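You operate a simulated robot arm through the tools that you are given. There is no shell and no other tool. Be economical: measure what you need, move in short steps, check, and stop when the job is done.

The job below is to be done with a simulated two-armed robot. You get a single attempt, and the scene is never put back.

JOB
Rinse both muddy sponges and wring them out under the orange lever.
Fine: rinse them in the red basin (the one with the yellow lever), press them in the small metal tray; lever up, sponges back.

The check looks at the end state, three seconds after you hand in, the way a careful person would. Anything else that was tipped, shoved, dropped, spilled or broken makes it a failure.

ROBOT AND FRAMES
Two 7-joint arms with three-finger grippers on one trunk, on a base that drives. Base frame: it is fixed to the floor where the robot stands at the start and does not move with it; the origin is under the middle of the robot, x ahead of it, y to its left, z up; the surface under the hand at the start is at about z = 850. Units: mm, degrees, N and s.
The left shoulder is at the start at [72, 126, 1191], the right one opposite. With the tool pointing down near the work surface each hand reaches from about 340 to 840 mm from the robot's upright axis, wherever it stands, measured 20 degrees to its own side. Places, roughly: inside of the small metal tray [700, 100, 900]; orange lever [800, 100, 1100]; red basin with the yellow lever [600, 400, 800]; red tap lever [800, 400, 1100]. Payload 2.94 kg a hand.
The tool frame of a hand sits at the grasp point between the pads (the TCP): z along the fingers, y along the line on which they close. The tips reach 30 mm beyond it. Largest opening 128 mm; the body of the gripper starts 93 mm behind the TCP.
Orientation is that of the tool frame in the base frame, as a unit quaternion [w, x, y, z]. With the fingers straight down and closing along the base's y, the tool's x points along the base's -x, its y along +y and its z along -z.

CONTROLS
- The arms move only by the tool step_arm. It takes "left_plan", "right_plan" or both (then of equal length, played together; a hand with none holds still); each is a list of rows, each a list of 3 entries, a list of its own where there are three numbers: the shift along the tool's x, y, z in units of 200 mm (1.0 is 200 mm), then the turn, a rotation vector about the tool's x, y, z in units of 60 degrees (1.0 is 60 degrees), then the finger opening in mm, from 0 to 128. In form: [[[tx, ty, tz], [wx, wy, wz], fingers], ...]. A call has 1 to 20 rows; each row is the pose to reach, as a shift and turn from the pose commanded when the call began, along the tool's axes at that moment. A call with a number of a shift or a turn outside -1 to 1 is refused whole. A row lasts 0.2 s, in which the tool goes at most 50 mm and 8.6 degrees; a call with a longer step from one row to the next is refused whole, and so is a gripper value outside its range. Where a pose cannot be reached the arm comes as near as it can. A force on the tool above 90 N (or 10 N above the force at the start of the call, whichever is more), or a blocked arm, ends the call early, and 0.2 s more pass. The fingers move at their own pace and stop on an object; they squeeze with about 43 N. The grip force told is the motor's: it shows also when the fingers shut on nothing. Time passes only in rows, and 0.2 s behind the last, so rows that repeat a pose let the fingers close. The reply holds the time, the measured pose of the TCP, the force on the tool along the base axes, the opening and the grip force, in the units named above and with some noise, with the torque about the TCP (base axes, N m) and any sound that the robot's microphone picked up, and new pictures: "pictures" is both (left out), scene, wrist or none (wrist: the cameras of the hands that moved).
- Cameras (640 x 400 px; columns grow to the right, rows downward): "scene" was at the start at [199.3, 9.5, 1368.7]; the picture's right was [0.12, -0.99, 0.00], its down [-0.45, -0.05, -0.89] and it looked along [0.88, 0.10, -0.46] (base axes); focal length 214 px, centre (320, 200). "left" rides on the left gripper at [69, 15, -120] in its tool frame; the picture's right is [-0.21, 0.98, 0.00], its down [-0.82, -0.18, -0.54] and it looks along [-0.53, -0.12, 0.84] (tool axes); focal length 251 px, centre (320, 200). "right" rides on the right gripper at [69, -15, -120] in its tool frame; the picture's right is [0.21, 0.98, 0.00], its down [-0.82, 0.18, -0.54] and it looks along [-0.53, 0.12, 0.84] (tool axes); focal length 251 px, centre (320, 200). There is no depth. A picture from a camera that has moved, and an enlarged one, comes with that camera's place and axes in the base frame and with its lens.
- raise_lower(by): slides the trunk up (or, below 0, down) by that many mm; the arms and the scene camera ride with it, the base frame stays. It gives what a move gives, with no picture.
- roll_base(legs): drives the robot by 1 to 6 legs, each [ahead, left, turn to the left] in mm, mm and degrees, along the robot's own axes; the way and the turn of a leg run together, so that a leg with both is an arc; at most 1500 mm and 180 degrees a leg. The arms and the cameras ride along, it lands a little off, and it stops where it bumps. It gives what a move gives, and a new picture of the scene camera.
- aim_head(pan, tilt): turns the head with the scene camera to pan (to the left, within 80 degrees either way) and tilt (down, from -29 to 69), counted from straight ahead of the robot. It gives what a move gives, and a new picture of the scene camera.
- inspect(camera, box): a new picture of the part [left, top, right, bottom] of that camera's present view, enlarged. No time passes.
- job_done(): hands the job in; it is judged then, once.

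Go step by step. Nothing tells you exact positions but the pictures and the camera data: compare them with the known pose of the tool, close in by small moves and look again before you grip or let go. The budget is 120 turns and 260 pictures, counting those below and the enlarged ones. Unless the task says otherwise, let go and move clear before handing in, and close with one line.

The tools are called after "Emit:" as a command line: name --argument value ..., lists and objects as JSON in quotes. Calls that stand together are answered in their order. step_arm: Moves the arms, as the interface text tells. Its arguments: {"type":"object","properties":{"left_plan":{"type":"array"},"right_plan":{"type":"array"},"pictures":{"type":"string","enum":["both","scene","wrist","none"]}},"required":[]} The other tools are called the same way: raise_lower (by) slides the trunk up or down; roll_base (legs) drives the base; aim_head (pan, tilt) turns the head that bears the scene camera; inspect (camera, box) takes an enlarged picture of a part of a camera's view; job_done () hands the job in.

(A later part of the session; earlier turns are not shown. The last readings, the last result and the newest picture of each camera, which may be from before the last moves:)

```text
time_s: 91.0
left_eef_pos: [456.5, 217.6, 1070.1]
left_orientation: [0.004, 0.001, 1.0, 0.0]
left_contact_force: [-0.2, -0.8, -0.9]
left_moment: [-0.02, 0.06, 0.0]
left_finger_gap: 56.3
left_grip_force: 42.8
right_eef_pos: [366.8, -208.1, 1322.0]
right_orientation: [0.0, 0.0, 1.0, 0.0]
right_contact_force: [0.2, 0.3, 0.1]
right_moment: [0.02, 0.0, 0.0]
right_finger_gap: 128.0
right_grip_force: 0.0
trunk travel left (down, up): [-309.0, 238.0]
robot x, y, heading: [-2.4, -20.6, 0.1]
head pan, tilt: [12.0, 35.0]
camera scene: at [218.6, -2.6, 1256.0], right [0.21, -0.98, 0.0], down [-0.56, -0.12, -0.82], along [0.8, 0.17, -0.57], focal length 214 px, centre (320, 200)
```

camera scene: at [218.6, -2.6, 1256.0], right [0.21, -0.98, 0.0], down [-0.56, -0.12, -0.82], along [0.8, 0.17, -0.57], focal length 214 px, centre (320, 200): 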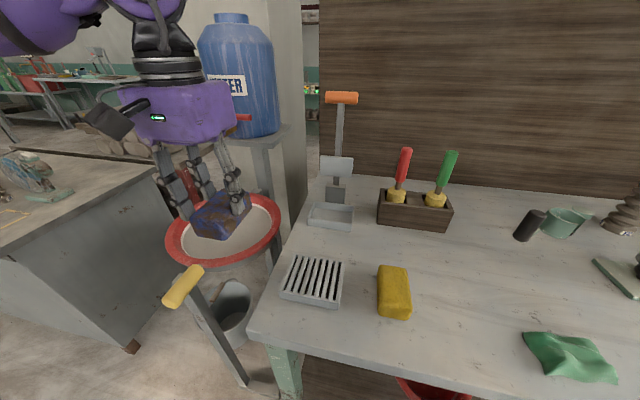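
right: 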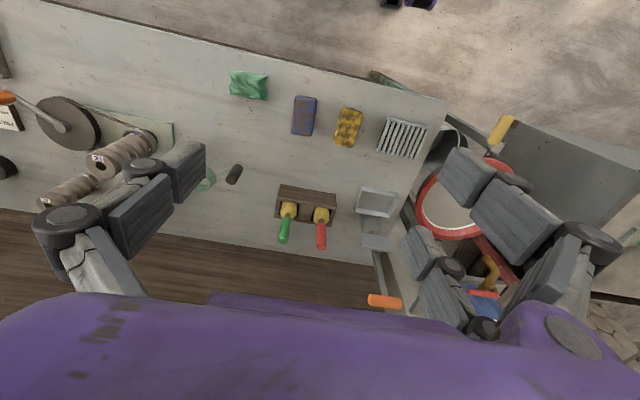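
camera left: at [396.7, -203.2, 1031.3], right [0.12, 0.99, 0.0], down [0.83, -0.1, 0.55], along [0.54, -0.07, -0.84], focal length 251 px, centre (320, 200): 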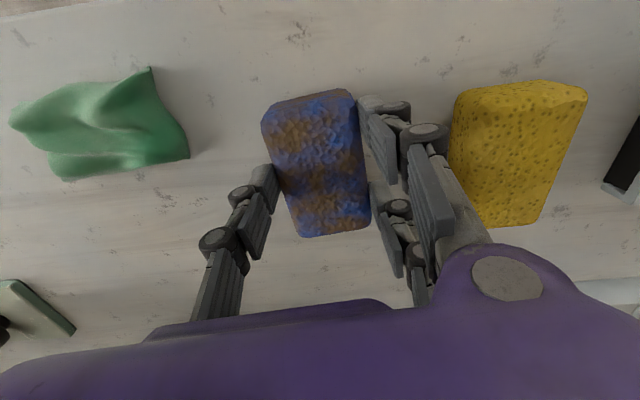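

Emit:
step_arm --left_plan '[[[-0.15, 0.14, 0], [0, 0, 0], 30], [[-0.3, 0.28, 0.02], [0, 0, 0], 30], [[-0.45, 0.42, 0.1], [0, 0, 0], 30], [[-0.6, 0.56, 0.2], [0, 0, 0], 30], [[-0.75, 0.72, 0.3], [0, 0, 0], 30], [[-0.88, 0.85, 0.42], [0, 0, 0], 30], [[-0.94, 0.91, 0.6], [0, 0, 0], 30], [[-0.94, 0.91, 0.82], [0, 0, 0], 30]]' --pictures "wrist"

```text
time_s: 92.8
left_eef_pos: [645.5, 397.1, 906.5]
left_orientation: [0.004, 0.0, 1.0, -0.001]
left_contact_force: [0.1, 0.2, -0.5]
left_moment: [0.02, -0.01, -0.01]
left_finger_gap: 56.8
left_grip_force: 42.9
right_eef_pos: [365.6, -208.7, 1322.2]
right_orientation: [0.0, -0.001, 1.0, 0.001]
right_contact_force: [0.6, -0.4, -0.4]
right_moment: [0.0, 0.0, 0.03]
right_finger_gap: 127.6
right_grip_force: 0.1
trunk travel left (down, up): [-309.0, 238.0]
robot x, y, heading: [2.3, -20.8, 0.1]
head pan, tilt: [12.0, 35.0]
camera left: at [574.9, 412.5, 1027.2], right [0.22, 0.98, 0.0], down [0.82, -0.18, 0.55], along [0.53, -0.12, -0.84], focal length 251 px, centre (320, 200)
```

left: 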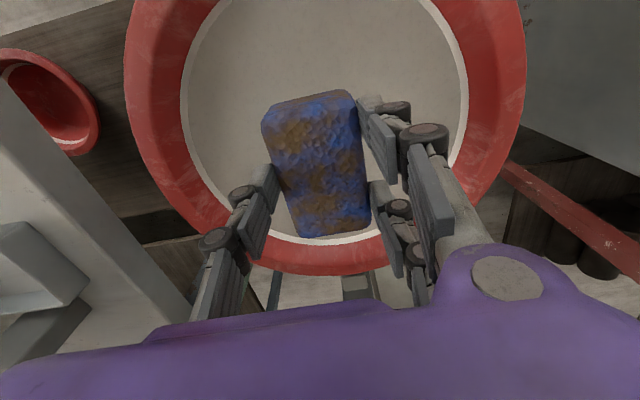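

Emit:
step_arm --left_plan '[[[0.01, 0, 0.15], [0, 0, 0], 30], [[0.02, 0.01, 0.3], [0, 0, 0], 30], [[0.03, 0.01, 0.4], [0, 0, 0], 30], [[0.03, 0.01, 0.48], [0, 0, 0], 30], [[0.03, 0.01, 0.55], [0, 0, 0], 30], [[0.03, 0.01, 0.6], [0, 0, 0], 30], [[0.03, 0.07, 0.6], [0, 0, 0], 30], [[0.03, 0.13, 0.6], [0, 0, 0], 30], [[0.03, 0.07, 0.6], [0, 0, 0], 30], [[0.03, 0.01, 0.6], [0, 0, 0], 30], [[0.03, -0.05, 0.6], [0, 0, 0], 30], [[0.03, -0.11, 0.6], [0, 0, 0], 30], [[0.03, -0.05, 0.6], [0, 0, 0], 30], [[0.03, 0.01, 0.6], [0, 0, 0], 30], [[0.09, 0.01, 0.6], [0, 0, 0], 30], [[0.14, 0.01, 0.6], [0, 0, 0], 30], [[0.09, 0.01, 0.6], [0, 0, 0], 30], [[0.03, 0.01, 0.6], [0, 0, 0], 30], [[-0.02, 0.01, 0.6], [0, 0, 0], 30], [[0.03, 0.01, 0.6], [0, 0, 0], 30]]' --pictures "wrist"

```text
time_s: 97.0
left_eef_pos: [640.6, 400.7, 787.6]
left_orientation: [0.004, 0.001, 1.0, -0.001]
left_contact_force: [-0.1, -0.5, 0.7]
left_moment: [-0.01, -0.02, 0.02]
left_finger_gap: 56.7
left_grip_force: 43.2
right_eef_pos: [364.6, -208.2, 1323.1]
right_orientation: [0.001, 0.0, 1.0, 0.0]
right_contact_force: [0.8, 0.0, 0.4]
right_moment: [-0.04, 0.01, 0.0]
right_finger_gap: 128.0
right_grip_force: 0.1
trunk travel left (down, up): [-309.0, 238.0]
robot x, y, heading: [-0.8, -21.7, 0.2]
head pan, tilt: [12.0, 35.0]
camera left: at [569.3, 415.5, 907.8], right [0.22, 0.98, 0.0], down [0.82, -0.18, 0.55], along [0.53, -0.12, -0.84], focal length 251 px, centre (320, 200)
```

left: 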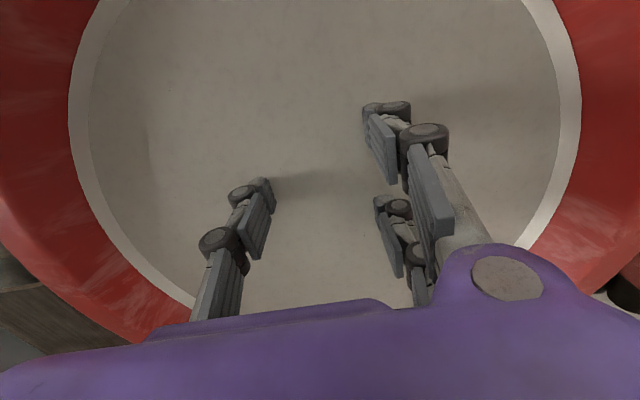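

Fully submerged and swished. Lifting out to check.

Emit:
step_arm --left_plan '[[[0, 0, -0.1], [0, 0, 0], 30], [[0, 0, -0.2], [0, 0, 0], 30], [[0, 0, -0.35], [0, 0, 0], 30], [[0, 0, -0.5], [0, 0, 0], 30], [[0, 0, -0.5], [0, 0, 0], 30], [[0, 0, -0.5], [0, 0, 0], 30]]' --pictures "wrist"

```text
time_s: 98.4
left_eef_pos: [640.2, 400.2, 888.4]
left_orientation: [0.003, 0.0, 1.0, 0.0]
left_contact_force: [0.4, -0.4, 0.4]
left_moment: [0.0, -0.03, -0.05]
left_finger_gap: 56.6
left_grip_force: 43.1
right_eef_pos: [363.5, -208.9, 1322.6]
right_orientation: [0.0, 0.0, 1.0, -0.001]
right_contact_force: [0.0, 0.1, 0.0]
right_moment: [-0.01, 0.01, 0.0]
right_finger_gap: 128.0
right_grip_force: 0.0
trunk travel left (down, up): [-309.0, 238.0]
robot x, y, heading: [0.8, -19.9, 0.2]
head pan, tilt: [12.0, 35.0]
camera left: at [569.0, 415.7, 1008.3], right [0.22, 0.98, 0.0], down [0.82, -0.18, 0.55], along [0.53, -0.12, -0.84], focal length 251 px, centre (320, 200)
```

left: 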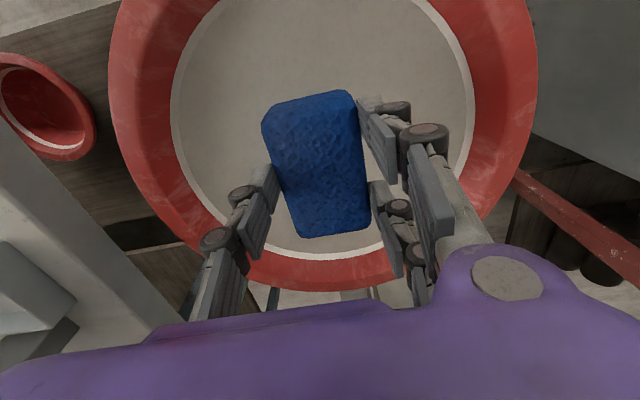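

Emit:
step_arm --left_plan '[[[0, 0, -0.2], [0, 0, 0], 30], [[0, 0, -0.4], [0, 0, 0], 30], [[0, 0, -0.6], [0, 0, 0], 30], [[0, 0, -0.85], [0, 0, 0], 30]]' --pictures "none"

Emit:
roll_base --legs '[[0, -210, 0]]'

Emit:
step_arm --left_plan '[[[0.1, -0.15, 0], [0, 0, 0], 30], [[0.2, -0.3, 0], [0, 0, 0], 30], [[0.31, -0.47, 0], [0, 0, 0], 30], [[0.42, -0.65, 0], [0, 0, 0], 30]]' --pictures "none"

Emit:
step_arm --left_plan '[[[0, 0, 0], [0, 0, -0.125], 30], [[0, 0, 0], [0, 0, -0.25], 30], [[0, 0, 0], [0, 0, -0.375], 30], [[0, 0, 0], [0, 0, -0.5], 30], [[0, 0, 0], [0, 0, -0.625], 30], [[0, 0, 0], [0, 0, -0.75], 30]]' --pictures "none"

Emit:
step_arm --left_plan '[[[0, 0, 0], [0, 0, -0.125], 30], [[0, 0, 0], [0, 0, -0.25], 30], [[0, 0, 0], [0, 0, -0.375], 30], [[0, 0, 0], [0, 0, -0.5], 30], [[0, 0, 0], [0, 0, -0.625], 30], [[0, 0, 0], [0, 0, -0.75], 30]]' --pictures "wrist"

```text
time_s: 99.4
left_eef_pos: [637.5, 400.9, 1058.1]
left_orientation: [0.004, 0.001, 1.0, -0.002]
left_contact_force: [0.6, 0.3, 0.6]
left_moment: [0.03, 0.02, -0.01]
left_finger_gap: 56.3
left_grip_force: 43.3
right_eef_pos: [364.5, -208.5, 1322.9]
right_orientation: [0.0, -0.001, 1.0, 0.001]
right_contact_force: [1.3, 0.3, 0.4]
right_moment: [0.01, -0.05, -0.03]
right_finger_gap: 127.8
right_grip_force: 0.0
trunk travel left (down, up): [-309.0, 238.0]
robot x, y, heading: [-2.3, -18.3, 0.3]
head pan, tilt: [12.0, 35.0]
```

```text
time_s: 101.8
left_eef_pos: [639.3, 192.2, 1056.8]
left_orientation: [0.004, 0.001, 1.0, -0.002]
left_contact_force: [0.0, -0.6, -0.1]
left_moment: [-0.01, 0.02, 0.02]
left_finger_gap: 56.7
left_grip_force: 43.0
right_eef_pos: [366.3, -416.1, 1322.5]
right_orientation: [0.0, -0.002, 1.0, 0.0]
right_contact_force: [0.5, 0.2, -0.8]
right_moment: [0.01, -0.01, -0.04]
right_finger_gap: 127.9
right_grip_force: 0.1
trunk travel left (down, up): [-309.0, 238.0]
robot x, y, heading: [-1.7, -231.1, -0.1]
head pan, tilt: [12.0, 35.0]
camera scene: at [219.0, -211.3, 1256.0], right [0.21, -0.98, 0.0], down [-0.56, -0.12, -0.82], along [0.8, 0.17, -0.57], focal length 214 px, centre (320, 200)
```

scene: 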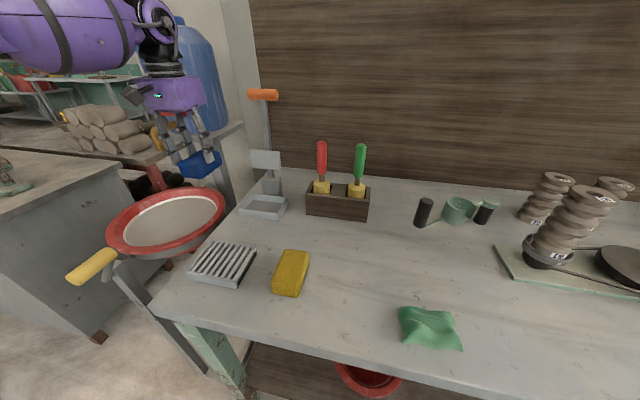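

```text
time_s: 102.8
left_eef_pos: [554.1, 62.1, 1057.3]
left_orientation: [0.003, -0.001, 1.0, -0.001]
left_contact_force: [0.1, -1.1, -0.1]
left_moment: [-0.01, 0.0, 0.01]
left_finger_gap: 56.8
left_grip_force: 42.8
right_eef_pos: [365.5, -416.9, 1322.2]
right_orientation: [0.002, -0.003, 1.0, 0.0]
right_contact_force: [-0.8, 0.0, 0.2]
right_moment: [0.0, 0.01, 0.01]
right_finger_gap: 128.0
right_grip_force: 0.1
trunk travel left (down, up): [-309.0, 238.0]
robot x, y, heading: [-0.3, -230.7, 0.3]
head pan, tilt: [12.0, 35.0]
```

```text
time_s: 104.2
left_eef_pos: [554.8, 61.2, 1057.7]
left_orientation: [0.003, -0.384, 0.924, -0.003]
left_contact_force: [0.9, 0.1, -0.2]
left_moment: [-0.01, -0.01, -0.02]
left_finger_gap: 57.0
left_grip_force: 42.8
right_eef_pos: [367.1, -416.3, 1322.3]
right_orientation: [0.0, -0.002, 1.0, 0.0]
right_contact_force: [-0.2, 0.0, 0.0]
right_moment: [0.01, 0.01, -0.01]
right_finger_gap: 128.1
right_grip_force: 0.2
trunk travel left (down, up): [-309.0, 238.0]
robot x, y, heading: [-2.0, -228.6, -0.1]
head pan, tilt: [12.0, 35.0]
```

```text
time_s: 105.6
left_eef_pos: [554.5, 61.1, 1059.0]
left_orientation: [-0.001, 0.708, -0.706, 0.004]
left_contact_force: [0.7, -0.3, 0.0]
left_moment: [-0.02, 0.01, 0.0]
left_finger_gap: 56.6
left_grip_force: 43.0
right_eef_pos: [365.1, -415.9, 1322.0]
right_orientation: [0.002, -0.002, 1.0, -0.001]
right_contact_force: [-1.0, -0.4, -0.1]
right_moment: [0.01, -0.02, 0.0]
right_finger_gap: 128.1
right_grip_force: 0.1
trunk travel left (down, up): [-309.0, 238.0]
robot x, y, heading: [-1.8, -229.2, 0.2]
head pan, tilt: [12.0, 35.0]
camera left: at [538.1, -7.6, 1178.0], right [-0.98, 0.21, -0.01], down [0.17, 0.82, 0.54], along [0.12, 0.53, -0.84], focal length 251 px, centre (320, 200)
```

left: 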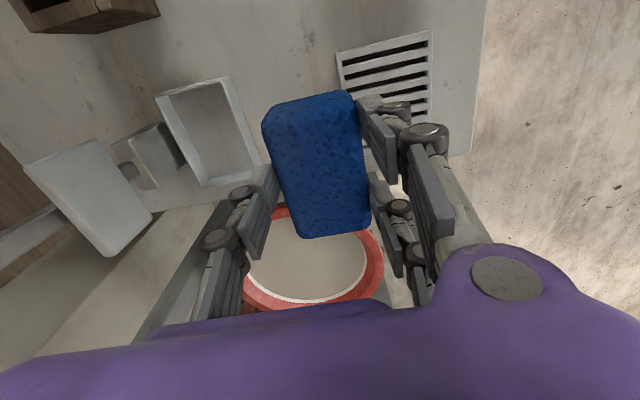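

Emit:
step_arm --left_plan '[[[0, -0.17, 0], [0.066, 0, 0], 30], [[-0.01, -0.34, 0], [0.128, 0, 0], 30], [[-0.015, -0.51, 0.05], [0.128, 0, 0], 30], [[-0.015, -0.66, 0.13], [0.128, 0, 0], 30], [[-0.015, -0.69, 0.25], [0.128, 0, 0], 30], [[-0.015, -0.69, 0.36], [0.128, 0, 0], 30]]' --pictures "both"

Emit:
inspect --camera "scene" --box '[210, 110, 320, 230]'

```text
time_s: 107.0
left_eef_pos: [693.1, 64.4, 985.5]
left_orientation: [0.048, -0.705, 0.705, -0.051]
left_contact_force: [-0.8, -0.6, -0.4]
left_moment: [0.01, 0.03, -0.02]
left_finger_gap: 56.9
left_grip_force: 42.5
right_eef_pos: [366.4, -416.6, 1322.0]
right_orientation: [-0.001, -0.001, 1.0, 0.0]
right_contact_force: [-0.4, -0.8, 0.7]
right_moment: [0.0, 0.03, 0.01]
right_finger_gap: 128.0
right_grip_force: 0.1
trunk travel left (down, up): [-309.0, 238.0]
robot x, y, heading: [-2.1, -224.8, -0.0]
head pan, tilt: [12.0, 35.0]
camera scene: at [219.5, -211.1, 1255.9], right [0.21, -0.98, 0.0], down [-0.56, -0.12, -0.82], along [0.8, 0.17, -0.57], focal length 214 px, centre (320, 200)
camera left: at [661.6, -4.7, 1103.3], right [-0.97, 0.21, -0.14], down [0.1, 0.82, 0.56], along [0.23, 0.53, -0.82], focal length 251 px, centre (320, 200)
```

scene: 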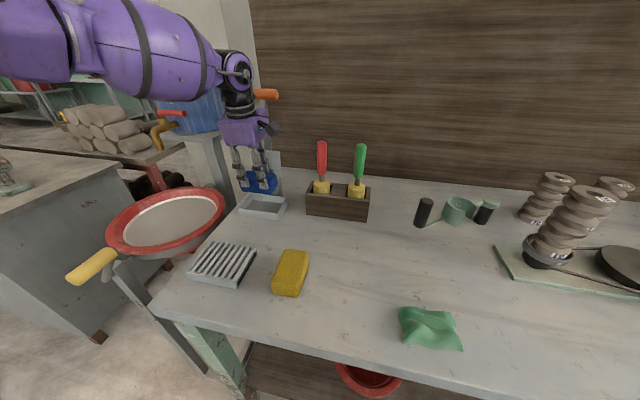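
left: 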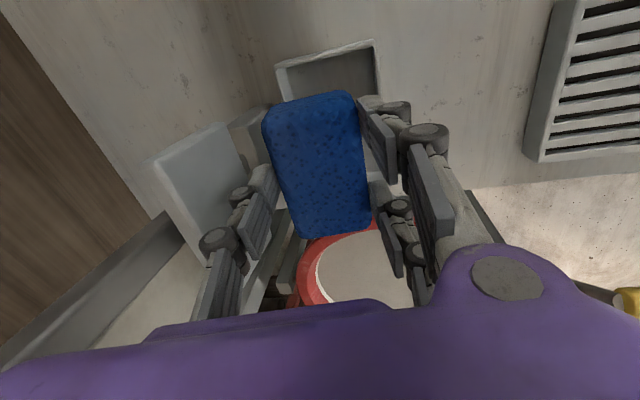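

```text
3.33 times, centred on (265, 170) of scene
camera zoom: at [219.5, -211.1, 1255.9], right [0.21, -0.98, 0.0], down [-0.56, -0.12, -0.82], along [0.8, 0.17, -0.57], focal length 715 px, centre (503, 300)
```

zoom: 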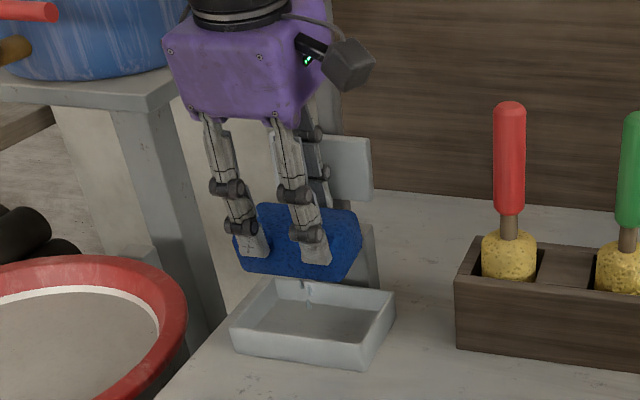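

Emit:
step_arm --left_plan '[[[0, 0.04, 0.05], [0, 0, 0], 30], [[0, 0.05, 0.12], [0, 0, 0], 30], [[0, 0.062, 0.19], [0, 0, 0], 30], [[0, 0.072, 0.25], [0, 0, 0], 30], [[0, 0.077, 0.285], [0, 0, 0], 30]]' --pictures "wrist"

Emit:
inspect --camera "scene" --box '[210, 110, 320, 230]'

```text
time_s: 108.2
left_eef_pos: [686.5, 64.7, 928.3]
left_orientation: [0.049, -0.705, 0.706, -0.051]
left_contact_force: [-0.3, 0.2, -0.4]
left_moment: [0.0, 0.01, -0.03]
left_finger_gap: 56.9
left_grip_force: 43.1
right_eef_pos: [365.8, -416.9, 1322.7]
right_orientation: [0.0, -0.001, 1.0, 0.0]
right_contact_force: [-0.1, -0.1, 0.2]
right_moment: [0.01, -0.01, 0.01]
right_finger_gap: 127.6
right_grip_force: 0.1
trunk travel left (down, up): [-309.0, 238.0]
robot x, y, heading: [-3.1, -229.5, -0.0]
head pan, tilt: [12.0, 35.0]
camera left: at [653.9, -4.6, 1044.9], right [-0.97, 0.21, -0.14], down [0.1, 0.82, 0.56], along [0.23, 0.53, -0.82], focal length 251 px, centre (320, 200)
```

left: 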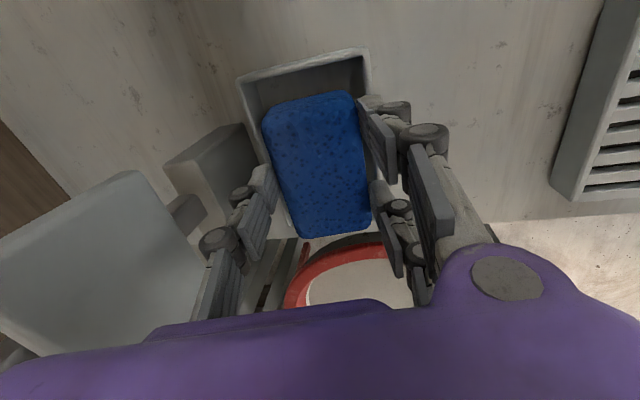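

```text
3.33 times, centred on (265, 170) of scene
camera zoom: at [219.1, -211.3, 1255.9], right [0.21, -0.98, 0.0], down [-0.56, -0.12, -0.82], along [0.8, 0.17, -0.57], focal length 715 px, centre (503, 300)
```

zoom: 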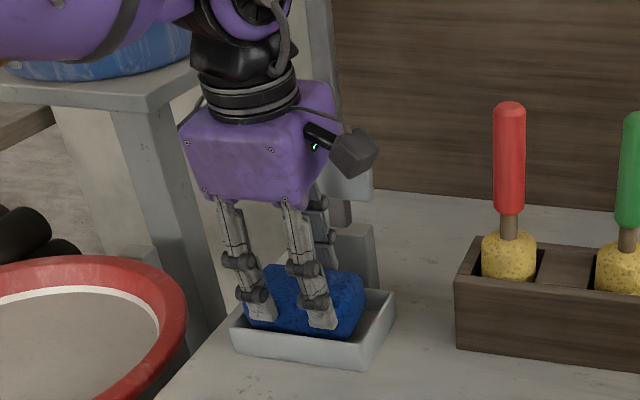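

Emit:
step_arm --left_plan '[[[0.02, 0.002, 0.015], [0, 0, 0], 30], [[0.02, 0.004, 0.025], [0, 0, 0], 30], [[0.02, 0.002, 0.015], [0, 0, 0], 70], [[0.02, 0.002, 0.015], [0, 0, 0], 72], [[0.02, -0.012, -0.085], [0, 0, 0], 74]]' --pictures "wrist"

Emit:
inspect --camera "scene" --box '[210, 110, 320, 230]'

```text
time_s: 109.4
left_eef_pos: [684.2, 60.5, 946.1]
left_orientation: [0.049, -0.705, 0.705, -0.05]
left_contact_force: [0.4, -0.5, 0.8]
left_moment: [0.04, 0.01, 0.03]
left_finger_gap: 74.3
left_grip_force: 0.0
right_eef_pos: [365.2, -417.1, 1322.2]
right_orientation: [0.0, -0.002, 1.0, 0.0]
right_contact_force: [0.2, -0.2, 0.1]
right_moment: [0.01, -0.04, 0.04]
right_finger_gap: 128.0
right_grip_force: 0.0
trunk travel left (down, up): [-309.0, 238.0]
robot x, y, heading: [0.8, -232.3, 0.1]
head pan, tilt: [12.0, 35.0]
camera left: at [653.3, -9.0, 1062.4], right [-0.97, 0.21, -0.14], down [0.1, 0.82, 0.56], along [0.23, 0.53, -0.82], focal length 251 px, centre (320, 200)
```

left: 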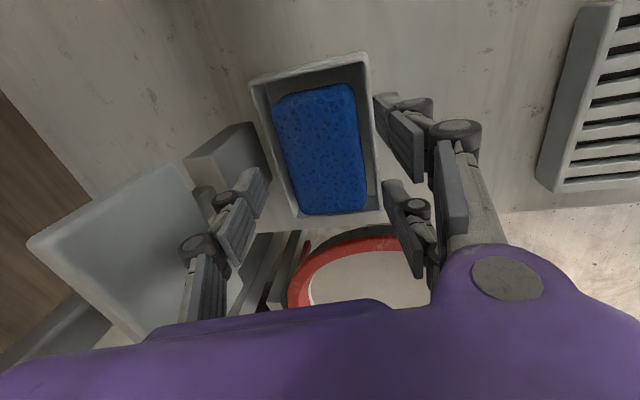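

```text
3.33 times, centred on (265, 170) of scene
camera zoom: at [218.4, -211.6, 1256.1], right [0.21, -0.98, 0.0], down [-0.56, -0.12, -0.82], along [0.8, 0.17, -0.57], focal length 715 px, centre (503, 300)
```

zoom: 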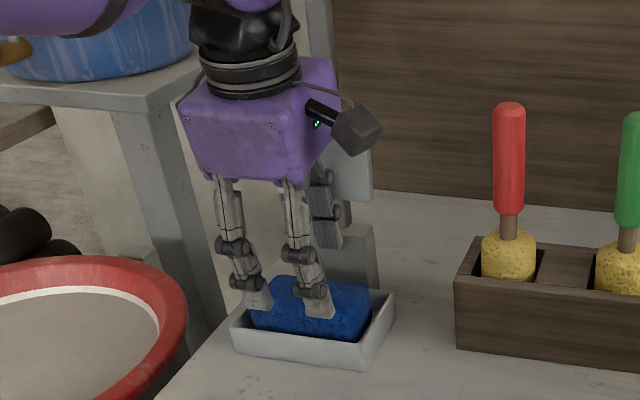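

Blue is in the tray. Retreat and set the hand for the lever again (closed, 45°).

Emit:
step_arm --left_plan '[[[-0.01, -0.028, -0.198], [0, 0, 0], 74], [[-0.02, 0.06, -0.36], [0, 0, 0], 40], [[-0.02, 0.15, -0.53], [0.1, 0, 0], 0], [[-0.02, 0.22, -0.68], [0.22, 0, 0], 0], [[-0.02, 0.29, -0.83], [0.36, 0, 0], 0], [[-0.02, 0.337, -0.976], [0.5, 0, 0], 0], [[-0.02, 0.337, -0.976], [0.617, 0, 0], 0]]' --pictures "none"

```text
time_s: 111.0
left_eef_pos: [593.1, 65.0, 1126.1]
left_orientation: [-0.27, 0.653, -0.653, 0.273]
left_contact_force: [0.0, 0.0, -0.1]
left_moment: [0.02, 0.0, 0.01]
left_finger_gap: 0.0
left_grip_force: 3.2
right_eef_pos: [366.1, -415.9, 1322.6]
right_orientation: [0.0, -0.002, 1.0, -0.001]
right_contact_force: [-0.1, -0.1, 0.2]
right_moment: [-0.01, 0.01, 0.02]
right_finger_gap: 128.2
right_grip_force: 0.0
trunk travel left (down, up): [-309.0, 238.0]
robot x, y, heading: [-1.3, -231.0, 0.1]
head pan, tilt: [12.0, 35.0]
```

Emit:
step_arm --left_plan '[[[0, -0.14, -0.12], [0, 0, 0], 0], [[0, -0.27, -0.235], [0, 0, 0], 0], [[0, -0.4, -0.35], [0, 0, 0], 0]]' --pictures "none"

Emit:
step_arm --left_plan '[[[0, -0.15, 0.15], [0, 0, 0], 0], [[0, -0.3, 0.3], [0, 0, 0], 0], [[0, -0.45, 0.45], [0, 0, 0], 0], [[0, -0.6, 0.6], [0, 0, 0], 0], [[0, -0.753, 0.753], [0, 0, 0], 0]]' --pictures "wrist"

```text
time_s: 111.8
left_eef_pos: [597.1, 65.0, 1234.6]
left_orientation: [-0.27, 0.654, -0.652, 0.271]
left_contact_force: [0.3, 0.6, 0.2]
left_moment: [0.0, 0.01, 0.0]
left_finger_gap: 0.0
left_grip_force: 3.2
right_eef_pos: [366.0, -417.0, 1322.8]
right_orientation: [0.001, -0.001, 1.0, 0.001]
right_contact_force: [0.3, 0.1, 0.4]
right_moment: [0.04, -0.04, -0.02]
right_finger_gap: 128.0
right_grip_force: 0.0
trunk travel left (down, up): [-309.0, 238.0]
robot x, y, heading: [-4.2, -232.3, 0.1]
head pan, tilt: [12.0, 35.0]
```

```text
time_s: 113.0
left_eef_pos: [816.7, 72.1, 1227.0]
left_orientation: [-0.27, 0.655, -0.654, 0.264]
left_contact_force: [-0.2, -6.9, 11.7]
left_moment: [0.4, 0.7, 0.42]
left_finger_gap: 0.0
left_grip_force: 2.8
right_eef_pos: [370.2, -412.9, 1320.6]
right_orientation: [-0.002, 0.0, 1.0, -0.003]
right_contact_force: [2.0, 1.8, -0.5]
right_moment: [-0.26, 0.25, 0.0]
right_finger_gap: 127.9
right_grip_force: 0.0
trunk travel left (down, up): [-309.0, 238.0]
robot x, y, heading: [2.2, -229.6, 0.0]
head pan, tilt: [12.0, 35.0]
camera left: at [721.9, 2.0, 1301.0], right [-0.7, 0.22, -0.68], down [-0.25, 0.82, 0.52], along [0.67, 0.54, -0.52], focal length 251 px, centre (320, 200)
```

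left: 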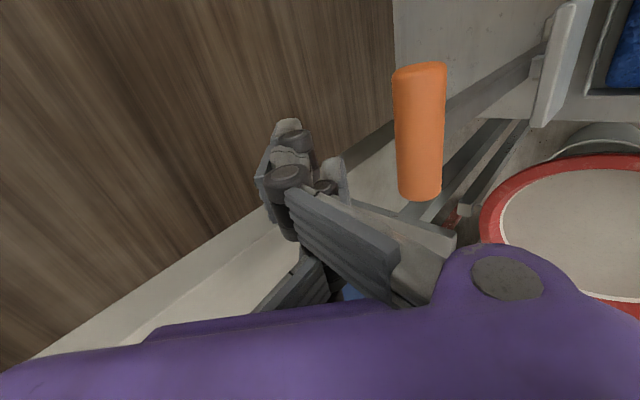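

Emit:
step_arm --left_plan '[[[0, 0, 0], [0, 0, 0], 0], [[0, 0, 0], [0, 0, 0], 0]]' --pictures "scene"

```text
time_s: 113.6
left_eef_pos: [812.2, 66.4, 1234.2]
left_orientation: [-0.271, 0.655, -0.651, 0.272]
left_contact_force: [-0.3, -0.2, 0.1]
left_moment: [0.0, 0.02, 0.03]
left_finger_gap: 0.0
left_grip_force: 3.5
right_eef_pos: [366.8, -415.7, 1322.0]
right_orientation: [0.001, -0.001, 1.0, 0.0]
right_contact_force: [0.0, 0.0, 0.3]
right_moment: [0.02, 0.03, 0.01]
right_finger_gap: 128.0
right_grip_force: 0.1
trunk travel left (down, up): [-309.0, 238.0]
robot x, y, heading: [0.8, -228.7, -0.0]
head pan, tilt: [12.0, 35.0]
camera scene: at [219.5, -211.2, 1255.9], right [0.21, -0.98, 0.0], down [-0.56, -0.12, -0.82], along [0.8, 0.17, -0.57], focal length 214 px, centre (320, 200)
```

scene: 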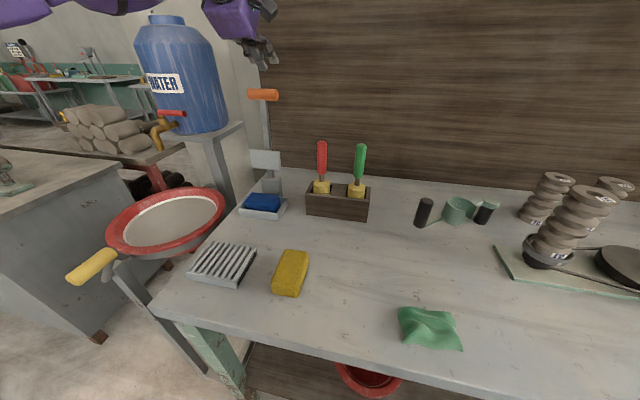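

Emit:
step_arm --left_plan '[[[0, 0.05, 0.055], [0, 0, 0], 0], [[0, 0.1, 0.11], [0, 0, 0], 0], [[0, 0.19, 0.14], [0, 0, 0], 0], [[0, 0.26, 0.07], [0, 0, 0], 0], [[0, 0.32, 0.0], [0, 0, 0], 0], [[0, 0.4, -0.07], [0, 0, 0], 0], [[0, 0.485, -0.145], [0, 0, 0], 0], [[0, 0.58, -0.205], [0, 0, 0], 0]]' --pictures "both"

```text
time_s: 115.4
left_eef_pos: [699.0, 64.9, 1181.5]
left_orientation: [0.27, -0.653, 0.653, -0.272]
left_contact_force: [-0.2, 0.0, -0.5]
left_moment: [0.0, -0.01, 0.0]
left_finger_gap: 0.0
left_grip_force: 3.3
right_eef_pos: [365.2, -416.7, 1321.4]
right_orientation: [0.001, -0.002, 1.0, 0.0]
right_contact_force: [-0.3, -0.3, 0.8]
right_moment: [-0.03, -0.04, 0.02]
right_finger_gap: 128.2
right_grip_force: 0.0
trunk travel left (down, up): [-309.0, 238.0]
robot x, y, heading: [-3.1, -232.6, 0.1]
head pan, tilt: [12.0, 35.0]
camera scene: at [218.4, -211.0, 1256.1], right [0.21, -0.98, 0.0], down [-0.56, -0.12, -0.82], along [0.8, 0.17, -0.57], focal length 214 px, centre (320, 200)
camera left: at [603.7, -4.0, 1255.9], right [-0.69, 0.21, -0.69], down [-0.26, 0.82, 0.51], along [0.68, 0.53, -0.51], focal length 251 px, centre (320, 200)
```

scene: 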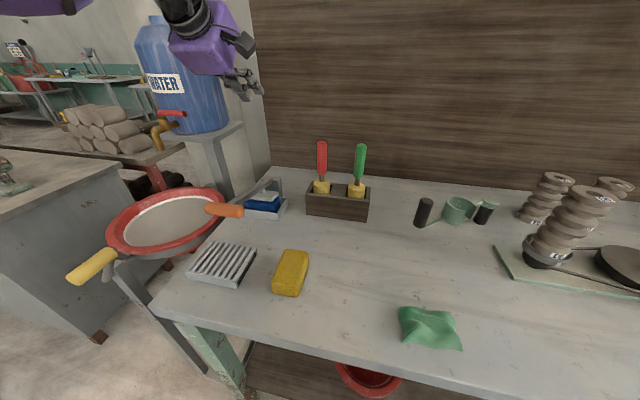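
left: 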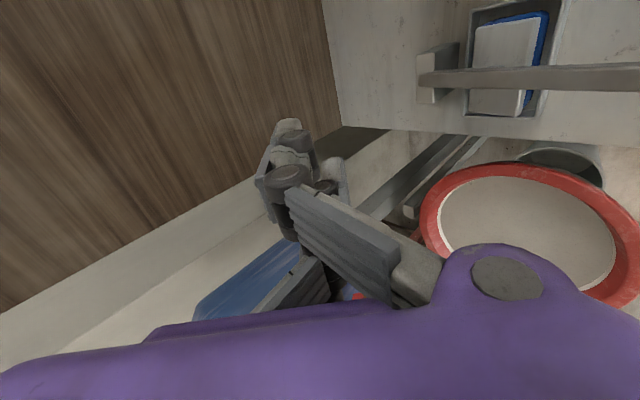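

Emit:
step_arm --left_plan '[[[0, 0.11, -0.08], [-0.107, 0, 0], 0], [[0, 0.25, -0.14], [-0.214, 0, 0], 0], [[0, 0.39, -0.18], [-0.321, 0, 0], 0], [[0, 0.54, -0.21], [-0.428, 0, 0], 0], [[0, 0.69, -0.23], [-0.535, 0, 0], 0], [[0.005, 0.84, -0.24], [-0.642, 0, 0], 0], [[0.01, 0.979, -0.237], [-0.75, 0, 0], 0]]' --pictures "none"

Emit:
inspect --camera "scene" --box '[180, 120, 320, 240]'

```text
time_s: 117.0
left_eef_pos: [528.4, 63.3, 1077.2]
left_orientation: [0.0, 0.708, -0.707, 0.001]
left_contact_force: [0.5, 0.2, -1.0]
left_moment: [0.0, 0.01, 0.0]
left_finger_gap: 0.0
left_grip_force: 3.3
right_eef_pos: [365.8, -417.3, 1322.4]
right_orientation: [0.0, -0.002, 1.0, -0.001]
right_contact_force: [-0.3, 0.4, 0.7]
right_moment: [0.03, 0.0, 0.01]
right_finger_gap: 128.1
right_grip_force: 0.0
trunk travel left (down, up): [-309.0, 238.0]
robot x, y, heading: [-2.8, -228.3, -0.0]
head pan, tilt: [12.0, 35.0]
```

```text
3.33 times, centred on (250, 180) of scene
camera zoom: at [219.4, -211.3, 1255.9], right [0.21, -0.98, 0.0], down [-0.56, -0.12, -0.82], along [0.8, 0.17, -0.57], focal length 715 px, centre (553, 267)
```

zoom: 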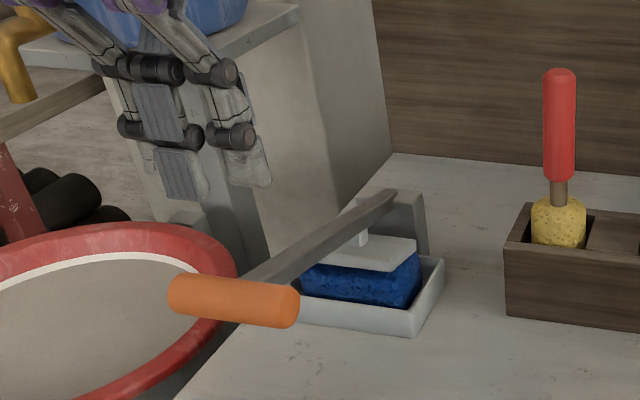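

Same geometry as before; press down on the handle.

Emit:
step_arm --left_plan '[[[0.005, 0, 0.12], [0, 0, 0], 0], [[0.005, 0, 0.2], [0, 0, 0], 0], [[0.005, 0.005, 0.25], [0, 0, 0], 0], [[0.005, 0.015, 0.3], [0, 0, 0], 0], [[0.005, 0.02, 0.35], [0, 0, 0], 0], [[0.005, 0.025, 0.4], [0, 0, 0], 0], [[0.005, 0.03, 0.45], [0, 0, 0], 0], [[0.005, 0.03, 0.465], [0, 0, 0], 0], [[0.005, 0.03, 0.465], [0, 0, 0], 0], [[0.005, 0.03, 0.465], [0, 0, 0], 0], [[0.005, 0.03, 0.465], [0, 0, 0], 0], [[0.005, 0.03, 0.465], [0, 0, 0], 0], [[0.005, 0.03, 0.465], [0, 0, 0], 0]]' --pictures "wrist"

Emit:
inspect --camera "scene" --box '[180, 120, 320, 240]'

```text
time_s: 119.8
left_eef_pos: [522.2, 60.5, 992.4]
left_orientation: [-0.007, 0.707, -0.707, 0.009]
left_contact_force: [-5.6, 23.3, 85.1]
left_moment: [1.27, -0.68, 0.3]
left_finger_gap: 0.1
left_grip_force: 3.1
right_eef_pos: [358.9, -416.7, 1325.4]
right_orientation: [0.003, -0.001, 1.0, 0.0]
right_contact_force: [-0.3, -0.3, -0.6]
right_moment: [0.04, -0.02, -0.01]
right_finger_gap: 128.2
right_grip_force: 0.2
trunk travel left (down, up): [-309.0, 238.0]
robot x, y, heading: [2.0, -229.0, 0.4]
head pan, tilt: [12.0, 35.0]
camera left: at [503.1, -8.2, 1112.9], right [-0.98, 0.21, -0.02], down [0.17, 0.82, 0.54], along [0.13, 0.53, -0.84], focal length 251 px, centre (320, 200)
```

left: 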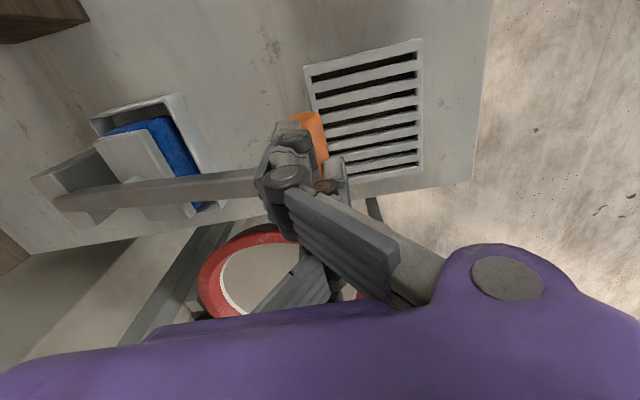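

```text
3.33 times, centred on (250, 180) of scene
camera zoom: at [212.0, -211.9, 1257.3], right [0.21, -0.98, 0.0], down [-0.56, -0.12, -0.82], along [0.8, 0.17, -0.57], focal length 715 px, centre (553, 267)
```

zoom: 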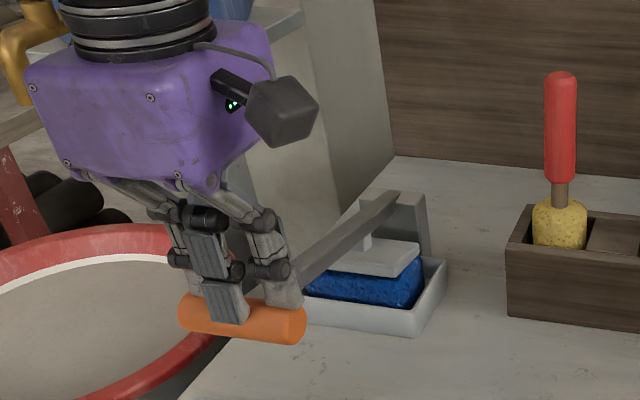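

Pressed with about 85 N for over a second. I hold briefly more, release, then grip the bar off-centre as before.

Emit:
step_arm --left_plan '[[[0, 0, 0], [0, 0, 0], 0], [[0, 0, 0], [0, 0, 0], 0], [[0, 0, 0], [0, 0, 0], 0], [[0, 0, -0.1], [0, 0, 0], 0], [[0, 0, -0.25], [0, 0, 0], 0], [[0, 0, -0.45], [0, 0, 0], 0]]' --pictures "none"

```text
time_s: 121.2
left_eef_pos: [520.4, 61.8, 1074.3]
left_orientation: [-0.002, -0.706, 0.708, -0.001]
left_contact_force: [-0.6, -0.8, 0.0]
left_moment: [-0.01, 0.0, 0.0]
left_finger_gap: 0.0
left_grip_force: 3.0
right_eef_pos: [366.0, -417.9, 1322.1]
right_orientation: [0.001, -0.002, 1.0, 0.0]
right_contact_force: [-0.3, -0.2, 0.5]
right_moment: [0.02, 0.01, -0.02]
right_finger_gap: 128.0
right_grip_force: 0.0
trunk travel left (down, up): [-309.0, 238.0]
robot x, y, heading: [-2.3, -225.2, 0.1]
head pan, tilt: [12.0, 35.0]
```

Emit:
step_arm --left_plan '[[[-0.06, -0.02, -0.05], [0, 0, 0], 40], [[-0.126, -0.0425, 0], [0, 0, 0], 70], [[-0.126, -0.0425, 0.15], [0, 0, 0], 70], [[-0.126, -0.0425, 0.3], [0, 0, 0], 70], [[-0.126, -0.0425, 0.42], [0, 0, 0], 70], [[-0.126, -0.0425, 0.43], [0, 0, 0], 40], [[-0.126, -0.0425, 0.43], [0, 0, 0], 10], [[-0.126, -0.0425, 0.43], [0, 0, 0], 10]]' --pictures "wrist"

```text
time_s: 123.0
left_eef_pos: [531.5, 86.6, 986.6]
left_orientation: [0.0, -0.707, 0.707, -0.002]
left_contact_force: [-0.3, -0.8, 0.0]
left_moment: [-0.15, 0.02, -0.11]
left_finger_gap: 26.6
left_grip_force: 44.3
right_eef_pos: [366.8, -416.2, 1321.6]
right_orientation: [0.0, -0.001, 1.0, -0.001]
right_contact_force: [-0.2, -1.0, 0.0]
right_moment: [0.0, 0.01, 0.02]
right_finger_gap: 128.1
right_grip_force: 0.1
trunk travel left (down, up): [-309.0, 238.0]
robot x, y, heading: [-0.5, -228.2, 0.1]
head pan, tilt: [12.0, 35.0]
camera left: at [515.7, 18.2, 1108.4], right [-0.98, 0.21, 0.0], down [0.18, 0.82, 0.54], along [0.12, 0.53, -0.84], focal length 251 px, centre (320, 200)
```

left: 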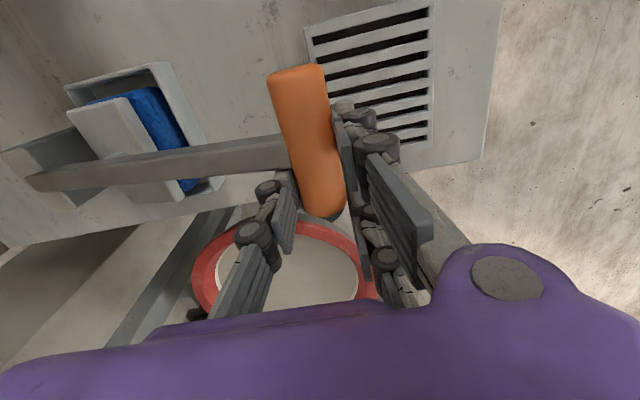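

Emit:
step_arm --left_plan '[[[0, -0.03, -0.085], [0, 0, 0], 10], [[0, -0.065, -0.17], [0, 0, 0], 10], [[0, -0.115, -0.267], [0, 0, 0], 10], [[0, -0.175, -0.36], [0, 0, 0], 10], [[0, -0.24, -0.445], [0, 0, 0], 10], [[0, -0.312, -0.525], [0, 0, 0], 10], [[0, -0.39, -0.595], [0, 0, 0], 10], [[0, -0.475, -0.66], [0, 0, 0], 10], [[0, -0.567, -0.72], [0, 0, 0], 10]]' --pictures "none"

Emit:
step_arm --left_plan '[[[0, 0, 0], [0.125, 0, 0], 10], [[0, 0, 0], [0.25, 0, 0], 10], [[0, 0, 0], [0.375, 0, 0], 10], [[0, 0, 0], [0.5, 0, 0], 10], [[0, 0, 0], [0.625, 0, 0], 10], [[0, 0, 0], [0.75, 0, 0], 10]]' --pictures "wrist"

```text
time_s: 125.0
left_eef_pos: [642.5, 87.7, 1134.4]
left_orientation: [-0.001, 0.707, -0.707, 0.004]
left_contact_force: [-10.3, 2.1, 15.0]
left_moment: [-0.03, 0.3, -0.43]
left_finger_gap: 26.8
left_grip_force: 45.1
right_eef_pos: [362.8, -416.6, 1323.4]
right_orientation: [0.002, -0.002, 1.0, 0.0]
right_contact_force: [0.0, -0.2, -0.3]
right_moment: [0.01, 0.0, -0.01]
right_finger_gap: 128.1
right_grip_force: 0.0
trunk travel left (down, up): [-309.0, 238.0]
robot x, y, heading: [-3.7, -229.5, 0.1]
head pan, tilt: [12.0, 35.0]
```

```text
time_s: 126.4
left_eef_pos: [643.4, 86.0, 1131.8]
left_orientation: [-0.269, 0.653, -0.653, 0.272]
left_contact_force: [-6.4, -2.2, -3.3]
left_moment: [-0.09, 1.72, -1.64]
left_finger_gap: 27.2
left_grip_force: 45.6
right_eef_pos: [365.0, -416.3, 1323.3]
right_orientation: [0.0, -0.002, 1.0, 0.0]
right_contact_force: [-0.3, 0.3, 0.2]
right_moment: [-0.01, 0.03, 0.0]
right_finger_gap: 128.1
right_grip_force: 0.1
trunk travel left (down, up): [-309.0, 238.0]
robot x, y, heading: [-1.2, -227.6, -0.1]
head pan, tilt: [12.0, 35.0]
camera left: at [547.1, 17.9, 1205.7], right [-0.69, 0.21, -0.69], down [-0.25, 0.82, 0.51], along [0.68, 0.53, -0.51], focal length 251 px, centre (320, 200)
```

left: 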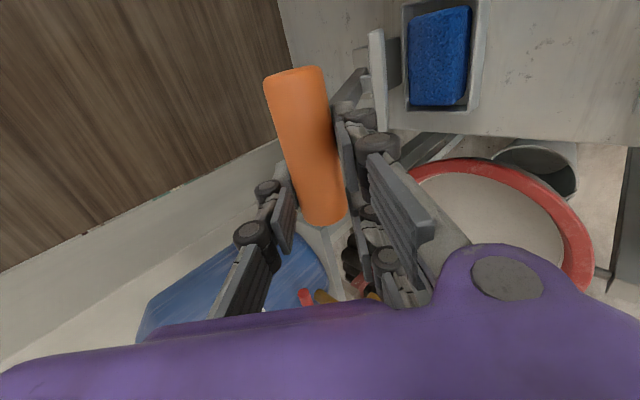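

Emit:
step_arm --left_plan '[[[0, -0.1, 0.035], [0, 0, 0], 10], [[0, -0.2, 0.074], [0, 0, 0], 10], [[0, -0.295, 0.127], [0, 0, 0], 10], [[0, -0.387, 0.182], [0, 0, 0], 10], [[0, -0.472, 0.25], [0, 0, 0], 10], [[0, -0.553, 0.32], [0, 0, 0], 10], [[0, -0.6, 0.37], [0, 0, 0], 10], [[0, -0.62, 0.395], [0, 0, 0], 10]]' --pictures "wrist"

```text
time_s: 128.2
left_eef_pos: [777.5, 87.7, 1169.2]
left_orientation: [-0.27, 0.653, -0.653, 0.272]
left_contact_force: [-55.9, -3.4, 14.0]
left_moment: [-0.15, 2.34, -2.18]
left_finger_gap: 38.0
left_grip_force: 45.1
right_eef_pos: [355.6, -417.9, 1325.8]
right_orientation: [0.005, -0.002, 1.0, 0.001]
right_contact_force: [-0.4, 0.0, -0.5]
right_moment: [0.04, 0.01, 0.0]
right_finger_gap: 127.9
right_grip_force: 0.0
trunk travel left (down, up): [-309.0, 238.0]
robot x, y, heading: [-0.9, -228.8, 0.1]
head pan, tilt: [12.0, 35.0]
camera left: at [680.9, 17.5, 1243.0], right [-0.69, 0.21, -0.69], down [-0.26, 0.82, 0.51], along [0.68, 0.53, -0.51], focal length 251 px, centre (320, 200)
```

left: 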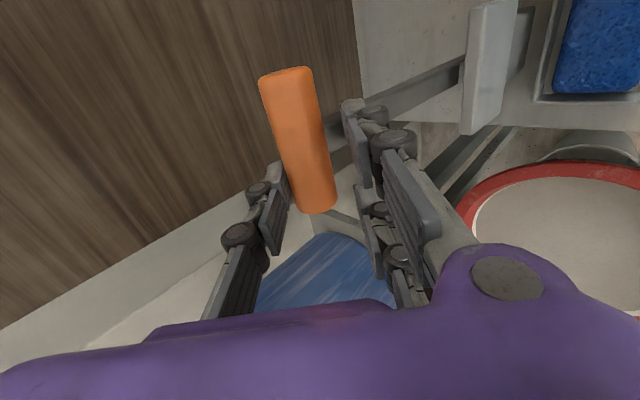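

At the stop again. Release and back out; then return to the pick-up pose for the tray.

Emit:
step_arm --left_plan '[[[0, 0.01, -0.01], [0, 0, 0], 64], [[0, 0.01, -0.01], [0, 0, 0], 64], [[0, 0, -0.2], [0, 0, 0], 64], [[0, 0, -0.45], [0, 0, 0], 64], [[0, 0, -0.7], [0, 0, 0], 64]]' --pictures "both"

```text
time_s: 129.4
left_eef_pos: [687.2, 88.3, 1263.6]
left_orientation: [-0.271, 0.653, -0.652, 0.273]
left_contact_force: [-0.4, -0.1, 0.1]
left_moment: [0.01, -0.04, -0.02]
left_finger_gap: 63.8
left_grip_force: 0.0
right_eef_pos: [365.3, -417.4, 1323.1]
right_orientation: [0.001, -0.001, 1.0, 0.0]
right_contact_force: [-0.7, -0.3, -0.1]
right_moment: [0.02, -0.03, -0.01]
right_finger_gap: 128.0
right_grip_force: 0.1
trunk travel left (down, up): [-309.0, 238.0]
robot x, y, heading: [-1.1, -229.2, -0.1]
head pan, tilt: [12.0, 35.0]
camera scene: at [217.6, -211.5, 1256.2], right [0.21, -0.98, 0.0], down [-0.56, -0.12, -0.82], along [0.8, 0.17, -0.57], focal length 214 px, centre (320, 200)
camera left: at [590.7, 18.3, 1338.2], right [-0.69, 0.21, -0.69], down [-0.26, 0.82, 0.51], along [0.68, 0.53, -0.51], focal length 251 px, centre (320, 200)
```

scene: 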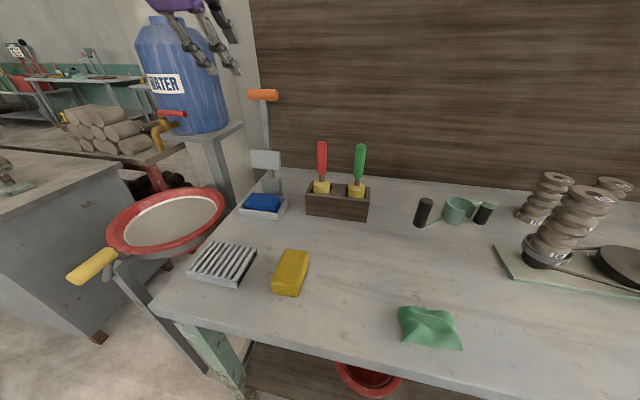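
left: 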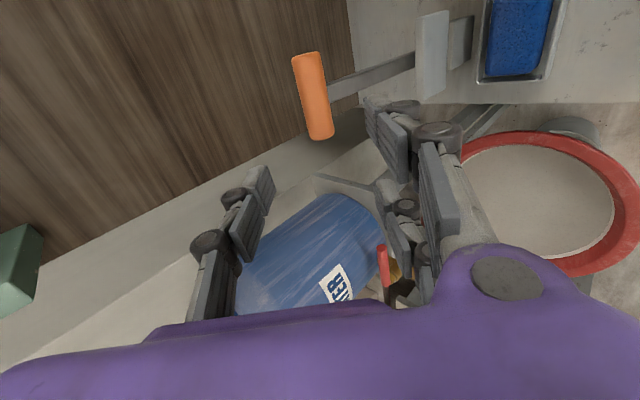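

Emit:
step_arm --left_plan '[[[0.02, 0.15, 0.0], [-0.1, 0, 0], 76], [[0.05, 0.31, 0.06], [-0.2, 0, 0], 76], [[0.08, 0.47, 0.13], [-0.3, 0, 0], 76], [[0.1, 0.63, 0.21], [-0.41, 0, 0], 76], [[0.12, 0.79, 0.29], [-0.52, 0, 0], 76], [[0.14, 0.94, 0.375], [-0.617, 0, 0], 76]]' --pictures "none"

Emit:
step_arm --left_plan '[[[0, -0.18, 0.06], [0, 0, 0], 76], [[0, -0.36, 0.19], [0, 0, 0], 76], [[0, -0.34, 0.35], [0, 0, 0], 76], [[0, -0.32, 0.5], [0, 0, 0], 76], [[0, -0.302, 0.634], [0, 0, 0], 76]]' --pictures "wrist"

```text
time_s: 130.8
left_eef_pos: [610.6, 59.3, 1075.5]
left_orientation: [-0.049, 0.706, -0.705, 0.051]
left_contact_force: [0.1, -0.6, -1.3]
left_moment: [-0.01, 0.0, 0.01]
left_finger_gap: 76.2
left_grip_force: 0.1
right_eef_pos: [367.1, -416.5, 1321.8]
right_orientation: [0.0, -0.002, 1.0, 0.0]
right_contact_force: [-0.1, -0.3, -0.8]
right_moment: [0.0, 0.01, -0.01]
right_finger_gap: 128.0
right_grip_force: 0.0
trunk travel left (down, up): [-309.0, 238.0]
robot x, y, heading: [-2.6, -232.1, -0.0]
head pan, tilt: [12.0, 35.0]
```

```text
time_s: 132.0
left_eef_pos: [687.9, 59.5, 959.1]
left_orientation: [0.048, -0.705, 0.705, -0.051]
left_contact_force: [-0.6, -0.6, 0.2]
left_moment: [0.02, -0.01, 0.02]
left_finger_gap: 75.8
left_grip_force: 0.1
right_eef_pos: [367.3, -416.3, 1322.4]
right_orientation: [-0.001, -0.002, 1.0, -0.001]
right_contact_force: [0.6, 0.4, 0.0]
right_moment: [0.03, -0.02, 0.0]
right_finger_gap: 128.0
right_grip_force: 0.1
trunk travel left (down, up): [-309.0, 238.0]
robot x, y, heading: [1.0, -226.9, 0.2]
head pan, tilt: [12.0, 35.0]
camera left: at [656.4, -9.5, 1076.7], right [-0.97, 0.21, -0.14], down [0.1, 0.82, 0.56], along [0.23, 0.53, -0.82], focal length 251 px, centre (320, 200)
```

left: 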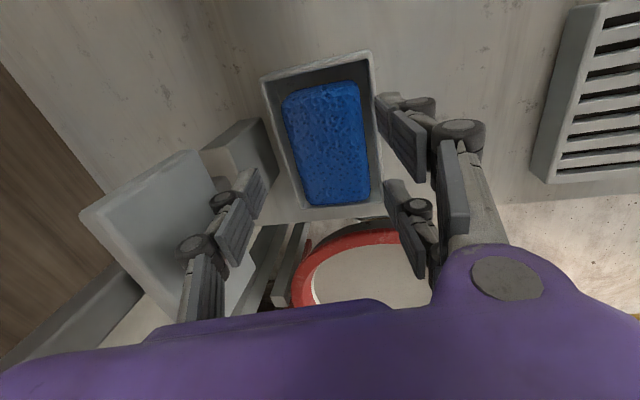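

Emit:
step_arm --left_plan '[[[-0.01, 0.007, 0.05], [0, 0, 0], 69], [[-0.015, 0.018, 0.13], [0, 0, 0], 69], [[-0.015, 0.028, 0.2], [0, 0, 0], 69], [[-0.015, 0.028, 0.2], [0, 0, 0], 30], [[-0.015, 0.028, 0.2], [0, 0, 0], 30], [[-0.015, 0.028, 0.2], [0, 0, 0], 30]]' --pictures "wrist"

```text
time_s: 133.4
left_eef_pos: [687.3, 62.8, 919.0]
left_orientation: [-0.048, 0.705, -0.705, 0.051]
left_contact_force: [0.7, 0.1, 0.5]
left_moment: [0.04, -0.04, 0.01]
left_finger_gap: 57.3
left_grip_force: 43.0
right_eef_pos: [366.1, -417.0, 1322.5]
right_orientation: [0.001, -0.002, 1.0, 0.0]
right_contact_force: [-0.1, -0.3, 0.4]
right_moment: [-0.02, 0.01, 0.02]
right_finger_gap: 128.0
right_grip_force: 0.1
trunk travel left (down, up): [-309.0, 238.0]
robot x, y, heading: [-0.7, -231.3, 0.1]
head pan, tilt: [12.0, 35.0]
camera left: at [655.4, -6.9, 1036.2], right [-0.97, 0.21, -0.14], down [0.1, 0.82, 0.56], along [0.23, 0.53, -0.82], focal length 251 px, centre (320, 200)
```

left: 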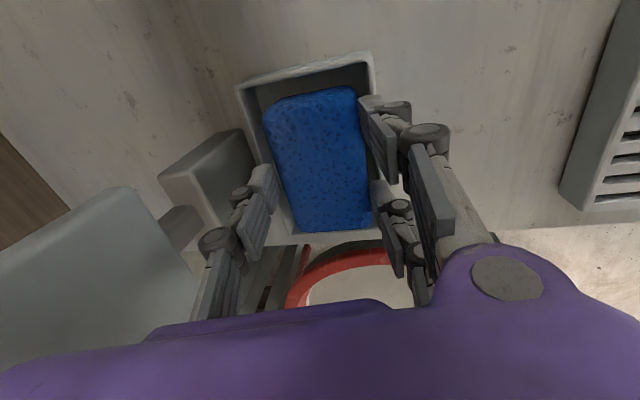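

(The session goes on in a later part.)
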